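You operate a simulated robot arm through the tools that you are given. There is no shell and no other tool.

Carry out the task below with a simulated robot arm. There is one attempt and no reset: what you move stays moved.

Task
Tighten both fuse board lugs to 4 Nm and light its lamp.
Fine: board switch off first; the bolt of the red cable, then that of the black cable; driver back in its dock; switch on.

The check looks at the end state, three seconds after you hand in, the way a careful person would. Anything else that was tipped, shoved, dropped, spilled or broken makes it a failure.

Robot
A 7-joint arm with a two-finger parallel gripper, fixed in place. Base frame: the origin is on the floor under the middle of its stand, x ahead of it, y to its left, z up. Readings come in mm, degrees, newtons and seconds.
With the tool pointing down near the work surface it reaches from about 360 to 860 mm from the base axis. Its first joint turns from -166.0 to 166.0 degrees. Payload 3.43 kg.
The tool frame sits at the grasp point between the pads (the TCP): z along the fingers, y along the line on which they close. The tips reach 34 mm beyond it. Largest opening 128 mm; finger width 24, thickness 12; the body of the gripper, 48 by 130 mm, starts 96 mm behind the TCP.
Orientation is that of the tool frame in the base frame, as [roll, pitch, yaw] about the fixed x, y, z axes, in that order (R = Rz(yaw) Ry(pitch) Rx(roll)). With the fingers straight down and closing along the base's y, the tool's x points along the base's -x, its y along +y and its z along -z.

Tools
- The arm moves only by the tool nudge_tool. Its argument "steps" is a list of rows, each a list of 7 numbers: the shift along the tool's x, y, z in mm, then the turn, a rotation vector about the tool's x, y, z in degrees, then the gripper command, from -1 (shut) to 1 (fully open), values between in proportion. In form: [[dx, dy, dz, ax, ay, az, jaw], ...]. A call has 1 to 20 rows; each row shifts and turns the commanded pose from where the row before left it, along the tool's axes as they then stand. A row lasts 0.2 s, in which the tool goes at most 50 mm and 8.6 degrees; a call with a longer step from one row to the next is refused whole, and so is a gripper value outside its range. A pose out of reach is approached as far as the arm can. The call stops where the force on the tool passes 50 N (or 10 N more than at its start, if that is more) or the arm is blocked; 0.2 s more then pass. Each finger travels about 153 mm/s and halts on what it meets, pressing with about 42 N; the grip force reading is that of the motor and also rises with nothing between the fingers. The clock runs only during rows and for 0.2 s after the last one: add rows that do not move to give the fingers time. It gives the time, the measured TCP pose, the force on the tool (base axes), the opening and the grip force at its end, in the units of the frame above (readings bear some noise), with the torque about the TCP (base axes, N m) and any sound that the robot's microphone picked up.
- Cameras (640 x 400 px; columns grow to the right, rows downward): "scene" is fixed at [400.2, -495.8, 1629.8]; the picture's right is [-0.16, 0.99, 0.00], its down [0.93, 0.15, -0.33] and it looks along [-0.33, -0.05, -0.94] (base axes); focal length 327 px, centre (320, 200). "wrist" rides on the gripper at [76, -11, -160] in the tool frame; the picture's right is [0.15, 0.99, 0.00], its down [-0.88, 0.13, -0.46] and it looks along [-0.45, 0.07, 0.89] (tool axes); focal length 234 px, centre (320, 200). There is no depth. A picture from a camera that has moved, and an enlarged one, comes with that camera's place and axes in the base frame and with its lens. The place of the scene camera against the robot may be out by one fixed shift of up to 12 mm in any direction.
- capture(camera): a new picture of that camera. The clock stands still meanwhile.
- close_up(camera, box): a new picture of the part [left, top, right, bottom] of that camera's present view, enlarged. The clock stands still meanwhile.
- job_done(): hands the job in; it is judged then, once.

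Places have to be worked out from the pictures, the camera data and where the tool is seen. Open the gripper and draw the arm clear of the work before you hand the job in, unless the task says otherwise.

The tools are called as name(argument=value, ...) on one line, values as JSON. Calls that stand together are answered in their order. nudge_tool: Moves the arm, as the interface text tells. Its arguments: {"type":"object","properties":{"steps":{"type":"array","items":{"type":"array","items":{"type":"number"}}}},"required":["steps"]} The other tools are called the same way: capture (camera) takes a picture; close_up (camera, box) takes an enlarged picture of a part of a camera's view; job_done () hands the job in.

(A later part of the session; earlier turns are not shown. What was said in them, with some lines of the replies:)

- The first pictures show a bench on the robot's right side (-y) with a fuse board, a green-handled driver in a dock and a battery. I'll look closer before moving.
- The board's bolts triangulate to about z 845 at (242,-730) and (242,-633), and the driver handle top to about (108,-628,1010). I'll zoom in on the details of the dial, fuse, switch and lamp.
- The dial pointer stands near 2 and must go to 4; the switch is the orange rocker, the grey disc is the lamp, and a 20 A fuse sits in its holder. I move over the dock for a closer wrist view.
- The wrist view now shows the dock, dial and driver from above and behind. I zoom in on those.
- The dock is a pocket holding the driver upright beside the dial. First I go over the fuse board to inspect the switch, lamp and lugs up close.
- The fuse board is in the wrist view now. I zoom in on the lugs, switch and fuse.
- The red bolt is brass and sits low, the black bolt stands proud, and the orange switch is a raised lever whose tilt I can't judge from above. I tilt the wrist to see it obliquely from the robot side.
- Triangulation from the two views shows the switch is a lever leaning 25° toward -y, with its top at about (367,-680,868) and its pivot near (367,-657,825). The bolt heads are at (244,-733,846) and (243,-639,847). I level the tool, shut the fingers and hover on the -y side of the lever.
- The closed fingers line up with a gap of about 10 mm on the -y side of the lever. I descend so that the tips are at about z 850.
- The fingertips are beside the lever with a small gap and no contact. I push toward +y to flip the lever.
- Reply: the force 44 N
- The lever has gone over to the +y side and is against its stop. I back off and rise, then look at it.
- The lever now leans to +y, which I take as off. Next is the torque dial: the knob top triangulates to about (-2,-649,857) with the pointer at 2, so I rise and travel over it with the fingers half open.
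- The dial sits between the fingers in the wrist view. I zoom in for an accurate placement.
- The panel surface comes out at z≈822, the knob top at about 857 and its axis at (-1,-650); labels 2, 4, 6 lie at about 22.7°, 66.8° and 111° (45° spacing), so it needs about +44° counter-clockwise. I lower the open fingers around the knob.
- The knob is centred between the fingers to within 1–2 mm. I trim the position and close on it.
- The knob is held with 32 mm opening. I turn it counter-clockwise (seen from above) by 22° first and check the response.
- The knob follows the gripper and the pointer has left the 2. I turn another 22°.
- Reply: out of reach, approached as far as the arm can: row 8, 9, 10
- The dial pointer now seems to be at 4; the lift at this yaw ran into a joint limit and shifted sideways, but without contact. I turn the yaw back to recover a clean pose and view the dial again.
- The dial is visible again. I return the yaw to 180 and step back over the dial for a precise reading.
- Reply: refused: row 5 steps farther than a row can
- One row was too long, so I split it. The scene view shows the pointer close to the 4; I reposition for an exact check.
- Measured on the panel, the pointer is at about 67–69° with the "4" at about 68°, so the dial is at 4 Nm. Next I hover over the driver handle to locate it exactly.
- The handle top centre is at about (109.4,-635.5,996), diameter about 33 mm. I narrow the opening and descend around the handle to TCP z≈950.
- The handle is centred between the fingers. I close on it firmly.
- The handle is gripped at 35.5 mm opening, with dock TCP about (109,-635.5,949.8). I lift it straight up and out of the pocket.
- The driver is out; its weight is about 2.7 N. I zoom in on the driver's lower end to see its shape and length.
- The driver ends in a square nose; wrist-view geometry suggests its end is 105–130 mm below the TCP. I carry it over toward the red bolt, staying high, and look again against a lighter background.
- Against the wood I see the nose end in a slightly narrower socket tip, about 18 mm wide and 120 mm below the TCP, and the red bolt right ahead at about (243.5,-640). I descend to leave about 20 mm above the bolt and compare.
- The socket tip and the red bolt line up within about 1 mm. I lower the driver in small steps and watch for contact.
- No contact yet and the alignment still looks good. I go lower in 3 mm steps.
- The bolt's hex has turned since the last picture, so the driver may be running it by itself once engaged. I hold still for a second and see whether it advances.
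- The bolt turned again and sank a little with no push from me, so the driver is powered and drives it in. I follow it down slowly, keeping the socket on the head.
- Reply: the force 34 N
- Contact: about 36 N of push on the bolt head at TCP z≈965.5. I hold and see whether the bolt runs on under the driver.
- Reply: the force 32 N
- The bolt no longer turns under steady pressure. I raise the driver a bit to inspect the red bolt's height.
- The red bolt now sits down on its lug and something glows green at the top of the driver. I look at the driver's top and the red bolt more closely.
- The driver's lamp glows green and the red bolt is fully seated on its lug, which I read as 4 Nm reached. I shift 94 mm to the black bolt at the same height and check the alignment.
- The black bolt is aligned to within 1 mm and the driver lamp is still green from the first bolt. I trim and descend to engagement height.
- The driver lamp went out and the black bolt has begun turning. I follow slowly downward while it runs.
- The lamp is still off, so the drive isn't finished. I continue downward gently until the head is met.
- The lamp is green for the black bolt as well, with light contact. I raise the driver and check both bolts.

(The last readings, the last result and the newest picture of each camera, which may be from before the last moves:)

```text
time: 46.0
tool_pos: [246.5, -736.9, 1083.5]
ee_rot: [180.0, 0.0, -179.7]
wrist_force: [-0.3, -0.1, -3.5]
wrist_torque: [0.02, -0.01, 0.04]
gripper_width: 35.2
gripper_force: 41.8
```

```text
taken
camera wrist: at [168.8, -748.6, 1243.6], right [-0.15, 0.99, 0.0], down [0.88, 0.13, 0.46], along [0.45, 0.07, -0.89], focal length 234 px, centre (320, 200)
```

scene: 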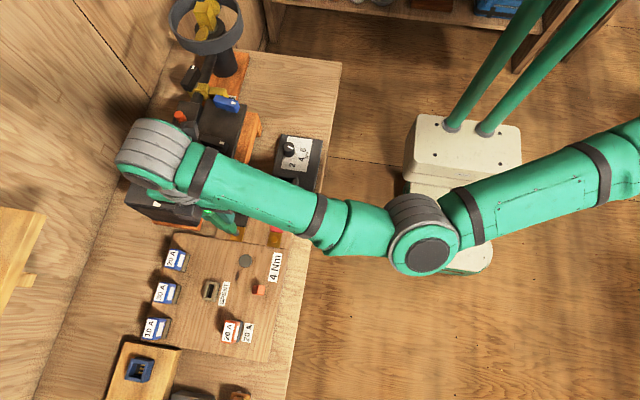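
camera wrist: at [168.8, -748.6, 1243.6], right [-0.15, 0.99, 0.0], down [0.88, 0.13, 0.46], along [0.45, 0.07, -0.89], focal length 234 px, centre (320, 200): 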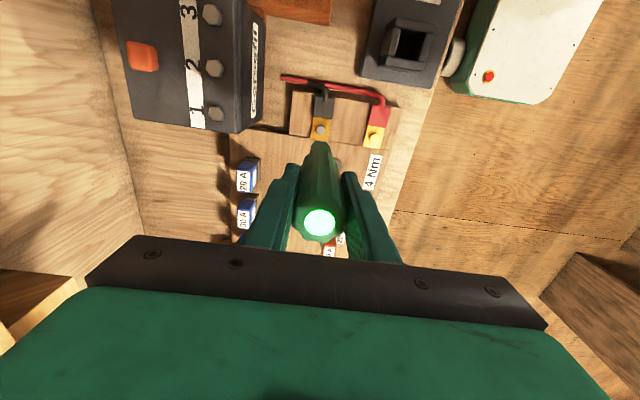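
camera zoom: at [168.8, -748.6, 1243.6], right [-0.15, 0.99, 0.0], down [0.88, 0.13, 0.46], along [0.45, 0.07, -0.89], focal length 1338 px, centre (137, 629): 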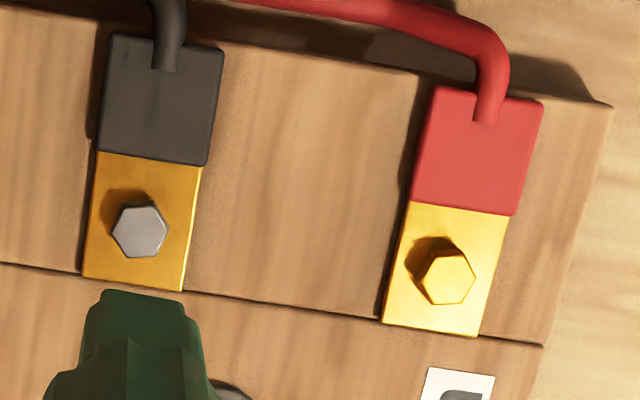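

close_up(camera="wrist", box=[308, 118, 340, 138])

close_up(camera="wrist", box=[358, 126, 390, 146])

close_up(camera="scene", box=[226, 210, 290, 250])

```text
16.00 times, centred on (324, 128) of wrist
camera zoom: at [168.8, -748.6, 1243.6], right [-0.15, 0.99, 0.0], down [0.88, 0.13, 0.46], along [0.45, 0.07, -0.89], focal length 3747 px, centre (256, 1352)
```

zoom: 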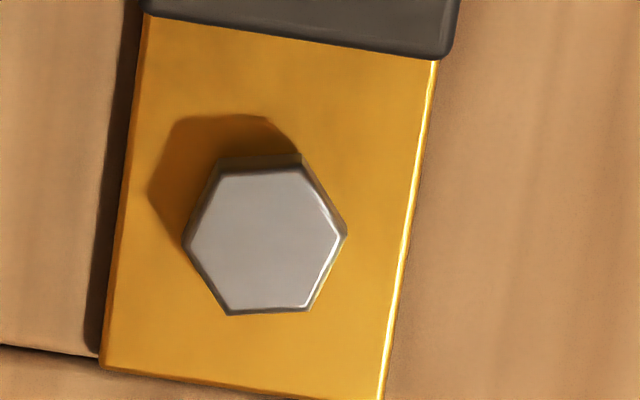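

```text
16.00 times, centred on (374, 136) of wrist
camera zoom: at [168.8, -748.6, 1243.6], right [-0.15, 0.99, 0.0], down [0.88, 0.13, 0.46], along [0.45, 0.07, -0.89], focal length 3747 px, centre (-544, 1224)
```

zoom: 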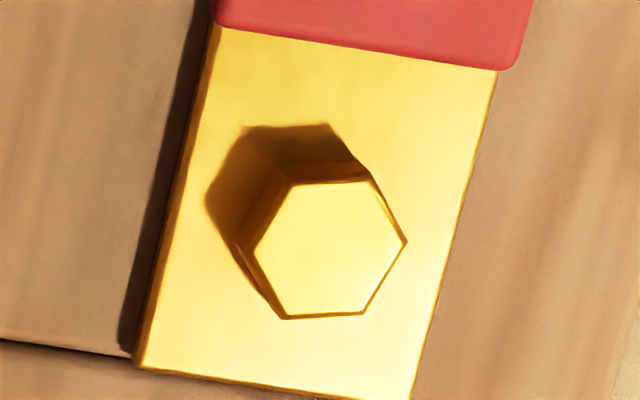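

```text
10.00 times, centred on (258, 230) of scene
camera zoom: at [400.2, -495.8, 1629.8], right [-0.16, 0.99, 0.0], down [0.93, 0.15, -0.33], along [-0.33, -0.05, -0.94], focal length 3268 px, centre (940, -100)
```

zoom: 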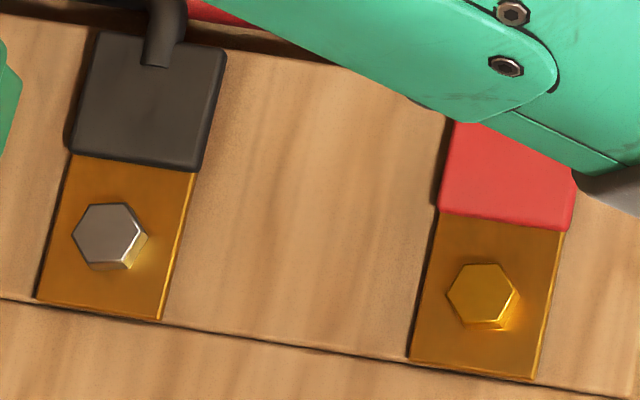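

Both bolts are seated alike. Now I carry the driver back above the dock pocket at (109.4,-635.5).

nudge_tool(steps=[[0, 0, -12, 0, 0, 0, -1], [33.7, 25.2, 0, 0, 0, 0, -1], [33.7, 25.2, 0, 0, 0, 0, -1], [33.7, 25.2, 0, 0, 0, 0, -1], [33.7, 25.2, 0, 0, 0, 0, -1], [0, 0, 0, 0, 0, 0, -1], [0, 0, 0, 0, 0, 0, -1]])

close_up(camera="wrist", box=[272, 90, 368, 150])

close_up(camera="scene", box=[240, 110, 336, 220])

```text
time: 47.6
tool_pos: [110.2, -635.6, 1096.0]
ee_rot: [-180.0, 0.0, -179.7]
wrist_force: [0.7, 0.1, -3.1]
wrist_torque: [0.02, 0.0, 0.01]
gripper_width: 34.9
gripper_force: 42.3
```

```text
6.67 times, centred on (320, 120) of wrist
camera zoom: at [33.4, -648.4, 1254.9], right [-0.15, 0.99, 0.0], down [0.88, 0.13, 0.46], along [0.45, 0.07, -0.89], focal length 1561 px, centre (320, 733)
```

zoom: 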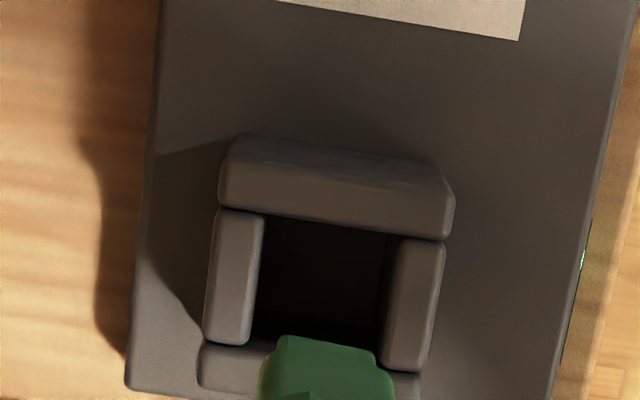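

```text
3.64 times, centred on (288, 165) of scene
camera zoom: at [400.2, -495.8, 1629.8], right [-0.16, 0.99, 0.0], down [0.93, 0.15, -0.33], along [-0.33, -0.05, -0.94], focal length 1189 px, centre (436, 327)
```

zoom: 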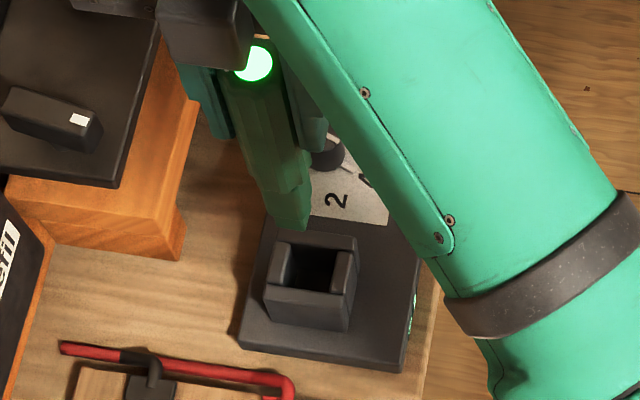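

The position matches the pick-up pose, though the driver seems to have crept a few millimetres down in the grip. I lower it to just above the pocket mouth and check.

nudge_tool(steps=[[0, 0, 30, 0, 0, 0, -1], [0, 0, 30, 0, 0, 0, -1], [0, 0, 23, 0, 0, 0, -1], [0, 0, 0, 0, 0, 0, -1]])

close_up(camera="wrist", box=[272, 100, 368, 160])

close_up(camera="wrist", box=[272, 180, 368, 260])

close_up(camera="scene", box=[250, 140, 330, 210])

```text
time: 48.6
tool_pos: [109.2, -636.2, 1011.5]
ee_rot: [179.9, 0.0, -179.7]
wrist_force: [0.1, 0.2, -3.5]
wrist_torque: [-0.02, -0.03, 0.01]
gripper_width: 35.4
gripper_force: 41.8
```

```text
6.67 times, centred on (320, 130) of wrist
camera zoom: at [32.9, -648.7, 1172.8], right [-0.15, 0.99, 0.0], down [0.88, 0.13, 0.46], along [0.45, 0.07, -0.89], focal length 1561 px, centre (320, 667)
```

zoom: 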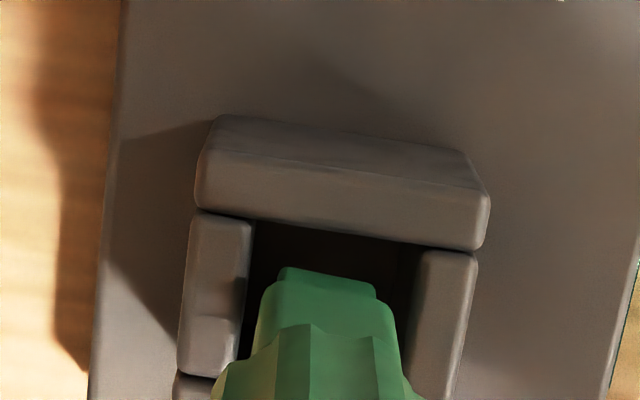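

```text
5.00 times, centred on (320, 220) of wrist
camera zoom: at [32.9, -648.7, 1172.8], right [-0.15, 0.99, 0.0], down [0.88, 0.13, 0.46], along [0.45, 0.07, -0.89], focal length 1171 px, centre (320, 100)
```

zoom: 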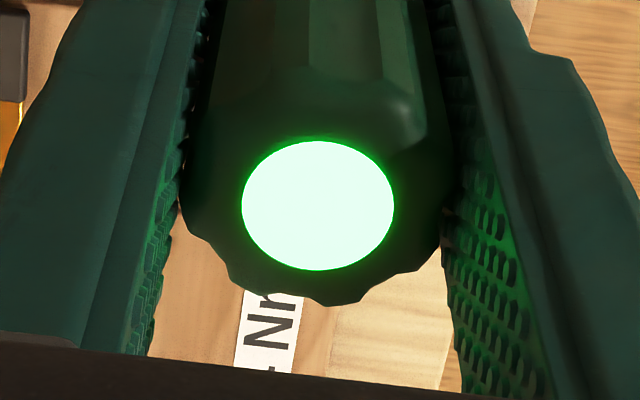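

```text
5.71 times, centred on (290, 175) of scene
camera zoom: at [400.2, -495.8, 1629.8], right [-0.16, 0.99, 0.0], down [0.93, 0.15, -0.33], along [-0.33, -0.05, -0.94], focal length 1868 px, centre (491, 343)
```

zoom: 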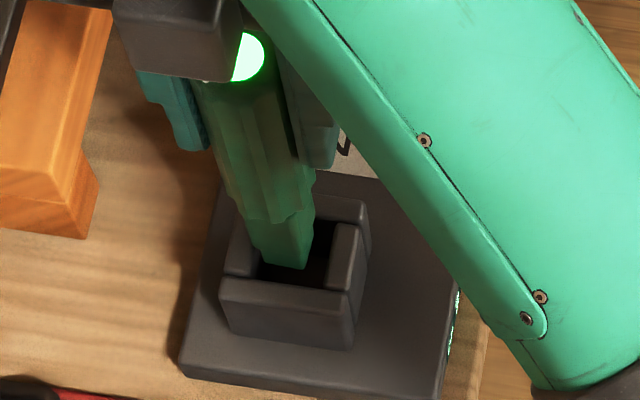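

The driver slid about 9 mm down in the grip, so I expect the floor contact near TCP z≈959. The nose is over the pocket opening; I lower it in.

nudge_tool(steps=[[0, 0, 10, 0, 0, 0, -1], [0, 0, 10, 0, 0, 0, -1], [0, 0, 10, 0, 0, 0, -1], [0, 0, 8, 0, 0, 0, -1], [0, 0, 0, 0, 0, 0, -1]])

close_up(camera="wrist", box=[272, 100, 368, 160])

close_up(camera="scene", box=[250, 140, 330, 210])

```text
time: 49.8
tool_pos: [108.7, -636.5, 975.4]
ee_rot: [-180.0, -0.1, -179.7]
wrist_force: [-0.2, -1.0, -3.9]
wrist_torque: [-0.05, -0.02, -0.02]
gripper_width: 35.1
gripper_force: 42.0
```

```text
6.67 times, centred on (320, 130) of wrist
camera zoom: at [32.8, -648.9, 1134.8], right [-0.15, 0.99, 0.0], down [0.88, 0.13, 0.46], along [0.45, 0.07, -0.89], focal length 1561 px, centre (320, 667)
```

zoom: 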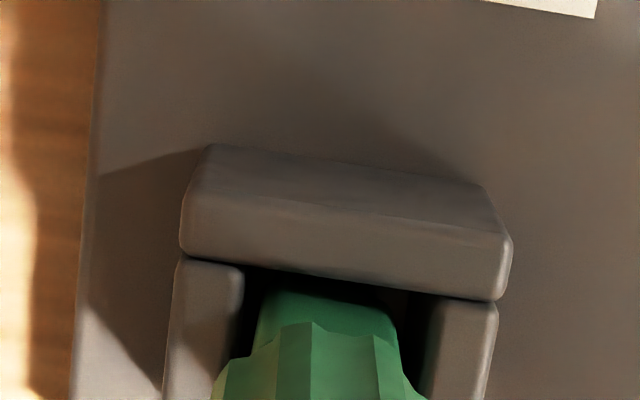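

```text
5.71 times, centred on (290, 175) of scene
camera zoom: at [400.2, -495.8, 1629.8], right [-0.16, 0.99, 0.0], down [0.93, 0.15, -0.33], along [-0.33, -0.05, -0.94], focal length 1868 px, centre (491, 343)
```

zoom: 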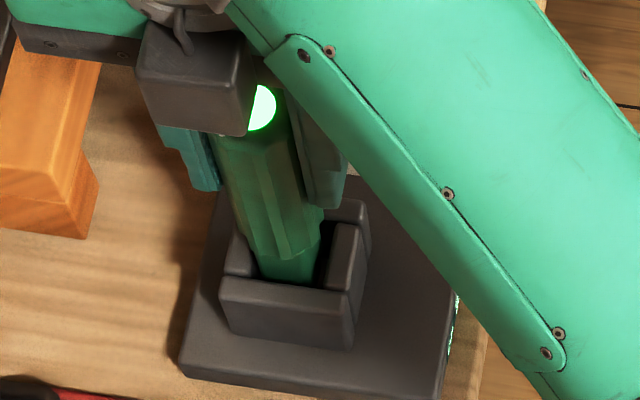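

The nose is inside the pocket without contact. I lower it further in small steps until it seats.

nudge_tool(steps=[[0, 0, 4, 0, 0, 0, -1], [0, 0, 4, 0, 0, 0, -1], [0, 0, 3, 0, 0, 0, -1], [0, 0, 2, 0, 0, 0, -1], [0, 0, 0, 0, 0, 0, -1]])

close_up(camera="scene", box=[250, 140, 330, 210])

```text
time: 51.0
tool_pos: [110.2, -635.3, 963.2]
ee_rot: [-179.8, 0.1, -179.6]
wrist_force: [-0.8, 3.3, 27.8]
wrist_torque: [0.59, -0.03, 0.04]
gripper_width: 35.5
gripper_force: 41.7
```

```text
5.71 times, centred on (290, 175) of scene
camera zoom: at [400.2, -495.8, 1629.8], right [-0.16, 0.99, 0.0], down [0.93, 0.15, -0.33], along [-0.33, -0.05, -0.94], focal length 1868 px, centre (491, 343)
```

zoom: 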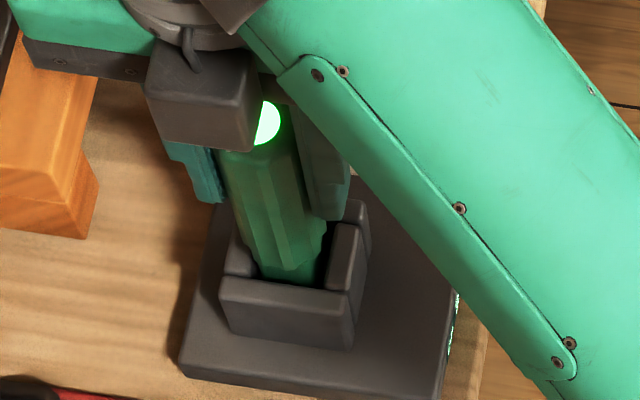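

Contact at 31 N with TCP z≈963. I check the handle top's height against where it was originally, to tell whether it is really seated.

close_up(camera="wrist", box=[272, 180, 368, 260])

close_up(camera="wrist", box=[272, 110, 368, 190])

```text
5.00 times, centred on (320, 220) of wrist
camera zoom: at [32.9, -648.0, 1123.6], right [-0.15, 0.99, 0.0], down [0.88, 0.14, 0.46], along [0.45, 0.07, -0.89], focal length 1171 px, centre (320, 100)
```

zoom: 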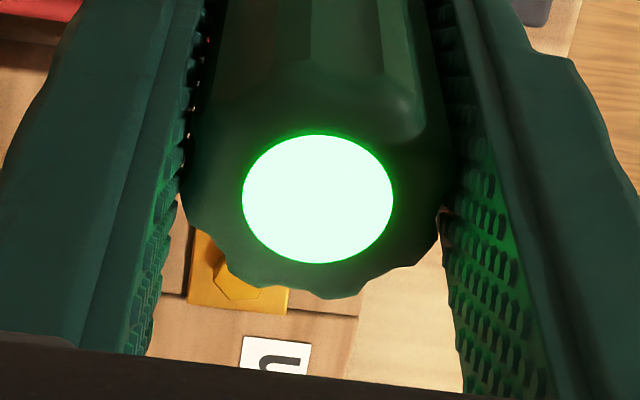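

```text
5.00 times, centred on (320, 150) of wrist
camera zoom: at [32.9, -648.0, 1123.6], right [-0.15, 0.99, 0.0], down [0.88, 0.14, 0.46], along [0.45, 0.07, -0.89], focal length 1171 px, centre (320, 450)
```

zoom: 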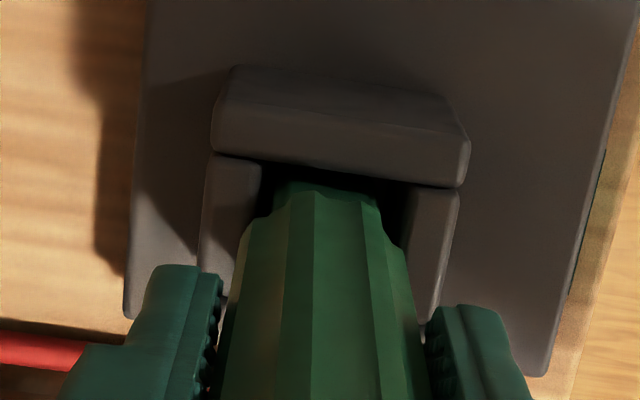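

The handle top is at about z 1000 versus 998 originally, so the driver is seated. I ease off the push and open the fingers.

nudge_tool(steps=[[0, 0, -1, 0, 0, 0, -1], [0, 0, 0, 0, 0, 0, -0.4], [0, 0, 0, 0, 0, 0, 0.2], [0, 0, 0, 0, 0, 0, 0.2], [0, 0, 0, 0, 0, 0, 0.2]])

capture(camera="wrist")

close_up(camera="scene", box=[250, 140, 330, 210])

```text
time: 52.2
tool_pos: [108.5, -636.5, 962.0]
ee_rot: [179.9, 0.0, -179.6]
wrist_force: [-0.2, -0.5, -0.2]
wrist_torque: [0.0, 0.02, -0.03]
gripper_width: 76.9
gripper_force: 0.0
```

```text
taken
camera wrist: at [33.0, -648.5, 1122.4], right [-0.15, 0.99, 0.0], down [0.88, 0.13, 0.46], along [0.45, 0.07, -0.89], focal length 234 px, centre (320, 200)
```

wrist: 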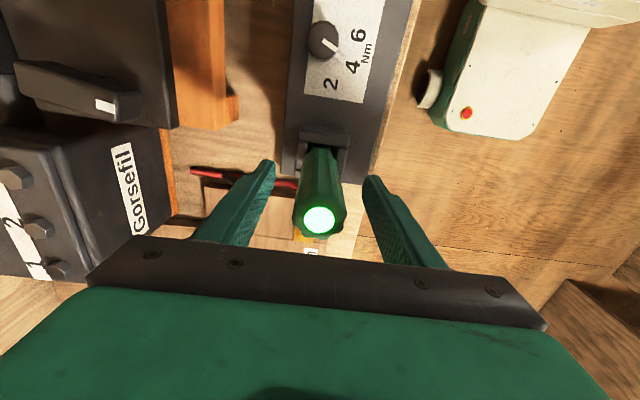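

```text
5.71 times, centred on (290, 175) of scene
camera zoom: at [400.2, -495.8, 1629.8], right [-0.16, 0.99, 0.0], down [0.93, 0.15, -0.33], along [-0.33, -0.05, -0.94], focal length 1868 px, centre (491, 343)
```

zoom: 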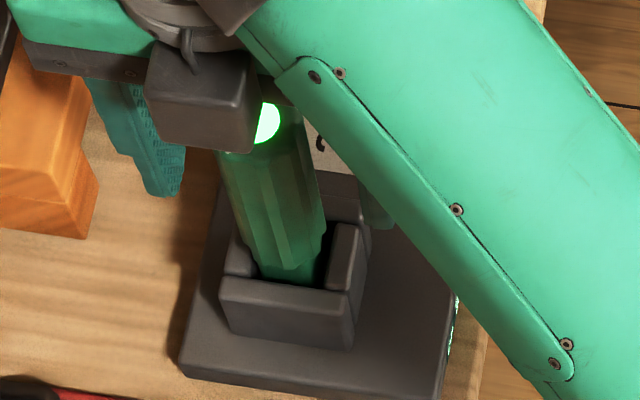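

The driver stands free in its pocket. I rise straight up clear of the handle.

nudge_tool(steps=[[0, 0, -20, 0, 0, 0, 0.2], [0, 0, -30, 0, 0, 0, 0.2], [0, 0, -40, 0, 0, 0, 0.2], [0, 0, -40, 0, 0, 0, 0.2], [0, 0, -40, 0, 0, 0, 0.2], [0, 0, 0, 0, 0, 0, 0.2]])

capture(camera="wrist")

close_up(camera="wrist", box=[264, 60, 376, 180])

```text
time: 53.6
tool_pos: [108.5, -635.9, 1133.5]
ee_rot: [-180.0, 0.0, -179.7]
wrist_force: [-0.4, -0.8, -0.2]
wrist_torque: [0.0, 0.01, -0.02]
gripper_width: 76.6
gripper_force: 0.1
```

```text
taken
camera wrist: at [32.7, -649.0, 1292.8], right [-0.15, 0.99, 0.0], down [0.88, 0.13, 0.46], along [0.45, 0.07, -0.89], focal length 234 px, centre (320, 200)
```

wrist: 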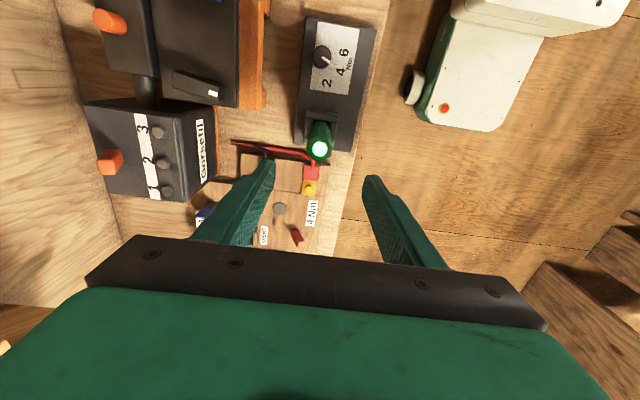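

```text
3.33 times, centred on (320, 120) of wrist
camera zoom: at [32.7, -649.0, 1292.8], right [-0.15, 0.99, 0.0], down [0.88, 0.13, 0.46], along [0.45, 0.07, -0.89], focal length 781 px, centre (320, 467)
```

zoom: 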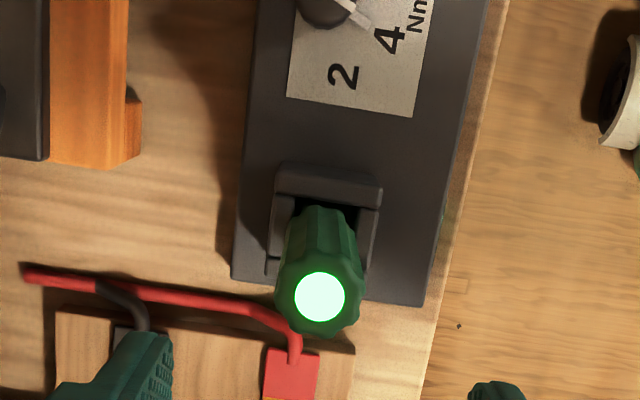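

The driver is docked upright. Now I go to the +y side of the switch lever with closed fingers to switch it back on.

nudge_tool(steps=[[-43.3, 4, 0, 0, 0, 0, 0.2], [-43.3, 4, 0, 0, 0, 0, 0.2], [-43.3, 4, 0, 0, 0, 0, 0], [-43.3, 4, 0, 0, 0, 0, -0.5], [-43.3, 4, 0, 0, 0, 0, -1], [-43.3, 4, 0, 0, 0, 0, -1], [0, 0, 40, 0, 0, 0, -1], [0, 0, 40, 0, 0, 0, -1], [0, 0, 40, 0, 0, 0, -1], [0, 0, 30, 0, 0, 0, -1], [0, 0, 0, 0, 0, 0, -1]])

capture(camera="wrist")

close_up(camera="wrist", box=[224, 80, 384, 180])

```text
time: 56.0
tool_pos: [369.2, -611.0, 981.2]
ee_rot: [-180.0, 0.0, -179.7]
wrist_force: [-0.4, -0.2, -0.4]
wrist_torque: [-0.01, 0.0, 0.02]
gripper_width: 0.0
gripper_force: 33.9
```

```text
taken
camera wrist: at [293.0, -623.8, 1141.7], right [-0.15, 0.99, 0.0], down [0.88, 0.13, 0.46], along [0.45, 0.07, -0.89], focal length 234 px, centre (320, 200)
```

wrist: 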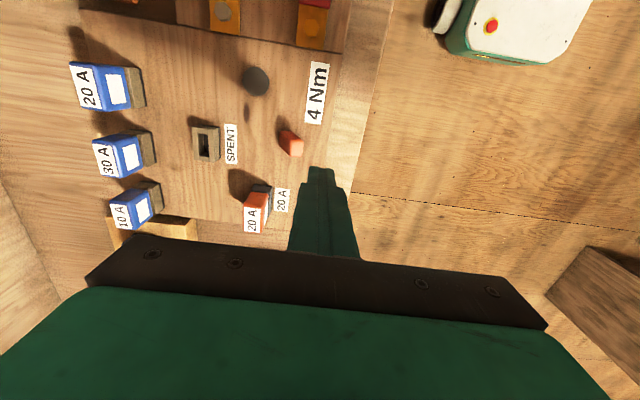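

```text
4.00 times, centred on (304, 130) of wrist
camera zoom: at [293.0, -623.8, 1141.7], right [-0.15, 0.99, 0.0], down [0.88, 0.13, 0.46], along [0.45, 0.07, -0.89], focal length 937 px, centre (384, 480)
```

zoom: 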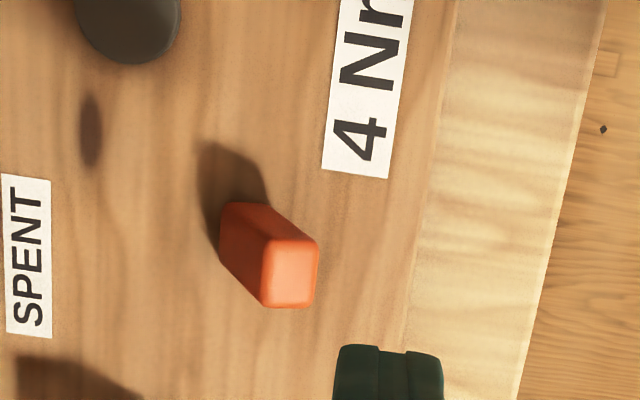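

The lever top is at about (367.6,-640), with its +y edge near -634 and the fingers clear at -623. I descend beside it and push toward -y.

nudge_tool(steps=[[0, 0, 33, 0, 0, 0, -1], [0, 0, 33, 0, 0, 0, -1], [0, 0, 31, 0, 0, 0, -1], [0, 0, 0, 0, 0, 0, -1], [0, -8, 0, 0, 0, 0, -1], [0, -8, 0, 0, 0, 0, -1], [0, -8, 0, 0, 0, 0, -1], [0, -8, 0, 0, 0, 0, -1], [0, -5, 0, 0, 0, 0, -1], [0, -4, 0, 0, 0, 0, -1], [0, 0, 0, 0, 0, 0, -1]])

close_up(camera="wrist", box=[224, 80, 416, 200])

```text
time: 58.4
tool_pos: [369.8, -651.4, 885.8]
ee_rot: [-180.0, 0.0, -179.7]
wrist_force: [-0.3, 0.1, 0.4]
wrist_torque: [-0.03, 0.01, 0.0]
gripper_width: 0.1
gripper_force: 33.6
```

```text
3.33 times, centred on (320, 140) of wrist
camera zoom: at [293.0, -664.4, 1045.3], right [-0.15, 0.99, 0.0], down [0.88, 0.13, 0.46], along [0.45, 0.07, -0.89], focal length 781 px, centre (320, 400)
```

zoom: 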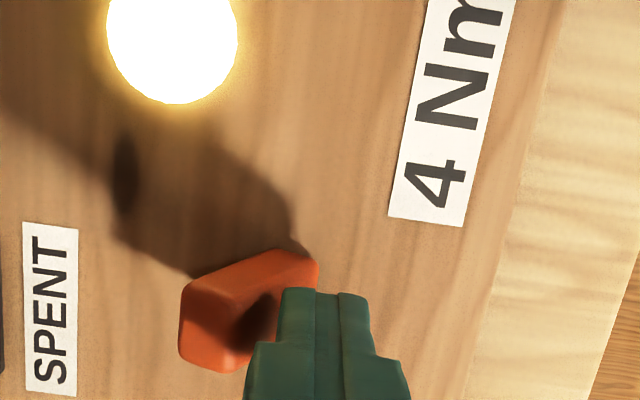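

The lever snapped over and the lamp is lit. I back off to +y, rise, and draw clear.

nudge_tool(steps=[[0, 12, 0, 0, 0, 0, -1], [0, 12, 0, 0, 0, 0, -1], [0, 0, -35, 0, 0, 0, -1], [0, 0, -40, 0, 0, 0, -1], [0, 0, -40, 0, 0, 0, -1], [0, 0, -40, 0, 0, 0, 0], [0, 0, -40, 0, 0, 0, 1], [0, 45, 0, 0, 0, 0, 1], [0, 45, 0, 0, 0, 0, 1], [0, 45, 0, 0, 0, 0, 1], [0, 45, 0, 0, 0, 0, 1], [0, 0, 0, 0, 0, 0, 1]])

capture(camera="scene")

capture(camera="wrist")

```text
time: 61.0
tool_pos: [366.4, -446.7, 1080.0]
ee_rot: [-180.0, 0.0, -179.6]
wrist_force: [0.0, -0.7, -0.1]
wrist_torque: [-0.04, 0.03, -0.03]
gripper_width: 127.8
gripper_force: 0.0
```

```text
taken
```

scene: 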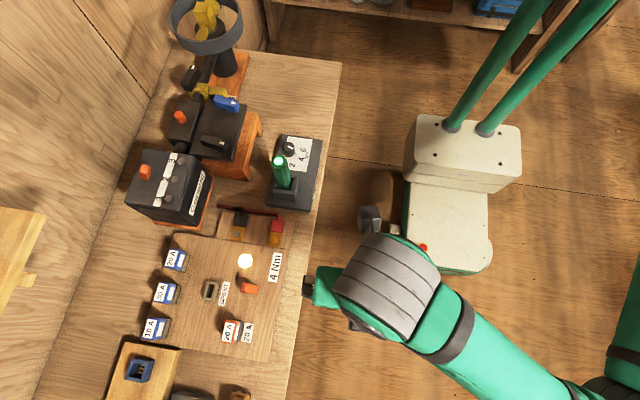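

```text
taken
camera wrist: at [290.3, -460.1, 1240.3], right [-0.15, 0.99, 0.0], down [0.88, 0.13, 0.46], along [0.45, 0.07, -0.89], focal length 234 px, centre (320, 200)
```

wrist: 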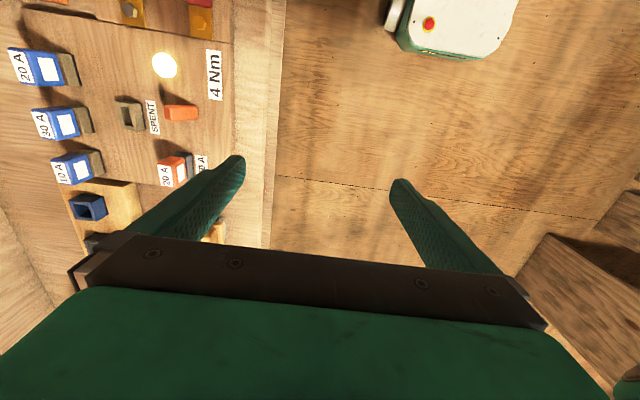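

The lamp is lit and the arm is clear with the gripper open. I check the dock and board one last time.

close_up(camera="scene", box=[220, 120, 348, 220])

close_up(camera="scene", box=[140, 190, 320, 302])

close_up(camera="scene", box=[120, 60, 280, 230])

```text
4.00 times, centred on (284, 170) of scene
camera zoom: at [400.2, -495.8, 1629.8], right [-0.16, 0.99, 0.0], down [0.93, 0.15, -0.33], along [-0.33, -0.05, -0.94], focal length 1307 px, centre (464, 320)
```

zoom: 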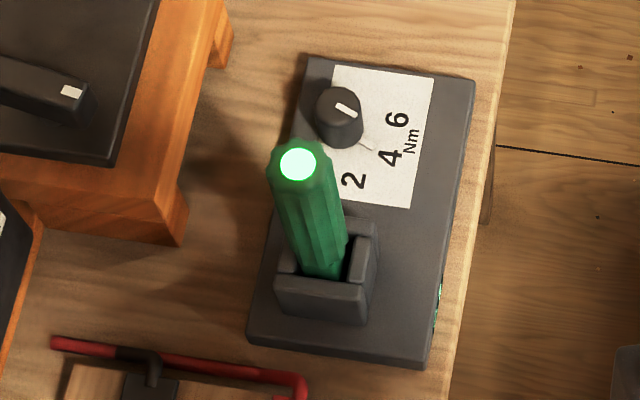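

```text
3.56 times, centred on (230, 246) of scene
camera zoom: at [400.2, -495.8, 1629.8], right [-0.16, 0.99, 0.0], down [0.93, 0.15, -0.33], along [-0.33, -0.05, -0.94], focal length 1162 px, centre (640, 36)
```

zoom: 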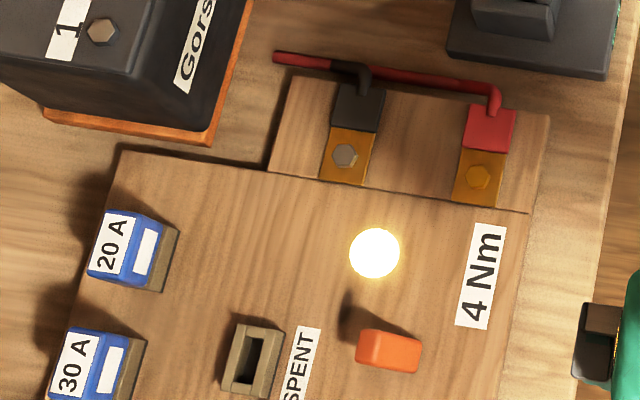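

```text
2.35 times, centred on (200, 145) of scene
camera zoom: at [400.2, -495.8, 1629.8], right [-0.16, 0.99, 0.0], down [0.93, 0.15, -0.33], along [-0.33, -0.05, -0.94], focal length 769 px, centre (602, 329)
```

zoom: 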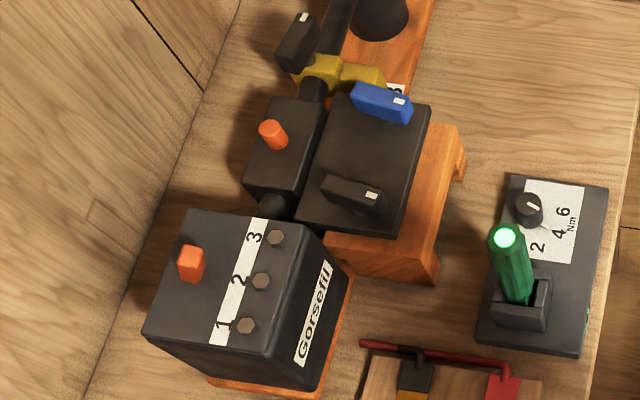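

The driver sits in its dock where it started, the dial reads 4, both bolts are seated, the switch is on and the lamp glows. Nothing else has moved, so I hand in.

job_done()

```text
The job is handed in.
```

I tightened both lugs with the driver set to 4 Nm, and the board lamp is lit. I have handed the job in; no verdict has come back.

- **Switch off:** I flipped the orange lever towards the robot first. It carries no on/off marking, so I took that side to be off. The lamp lit when I flipped it back at the end.
- **Torque setting:** The dial on the dock stood at 2, so I turned it to 4. The pointer was within a degree or two of the 4 mark.
- **Bolts:** I did the red cable's bolt, then the black one's. The driver turns the bolt by itself once it is over the head. Its lamp showed green after each, and both heads now sit flat on their lugs. The 4 Nm rests on the dial and that lamp, as I had no separate torque reading.
- **Driver:** It is back upright in its dock pocket, within a millimetre or two of where it started. It slid about 9 mm down in the grip while I carried it.
- **Finish:** The arm is drawn clear with the gripper open, and the last pictures show nothing else moved.
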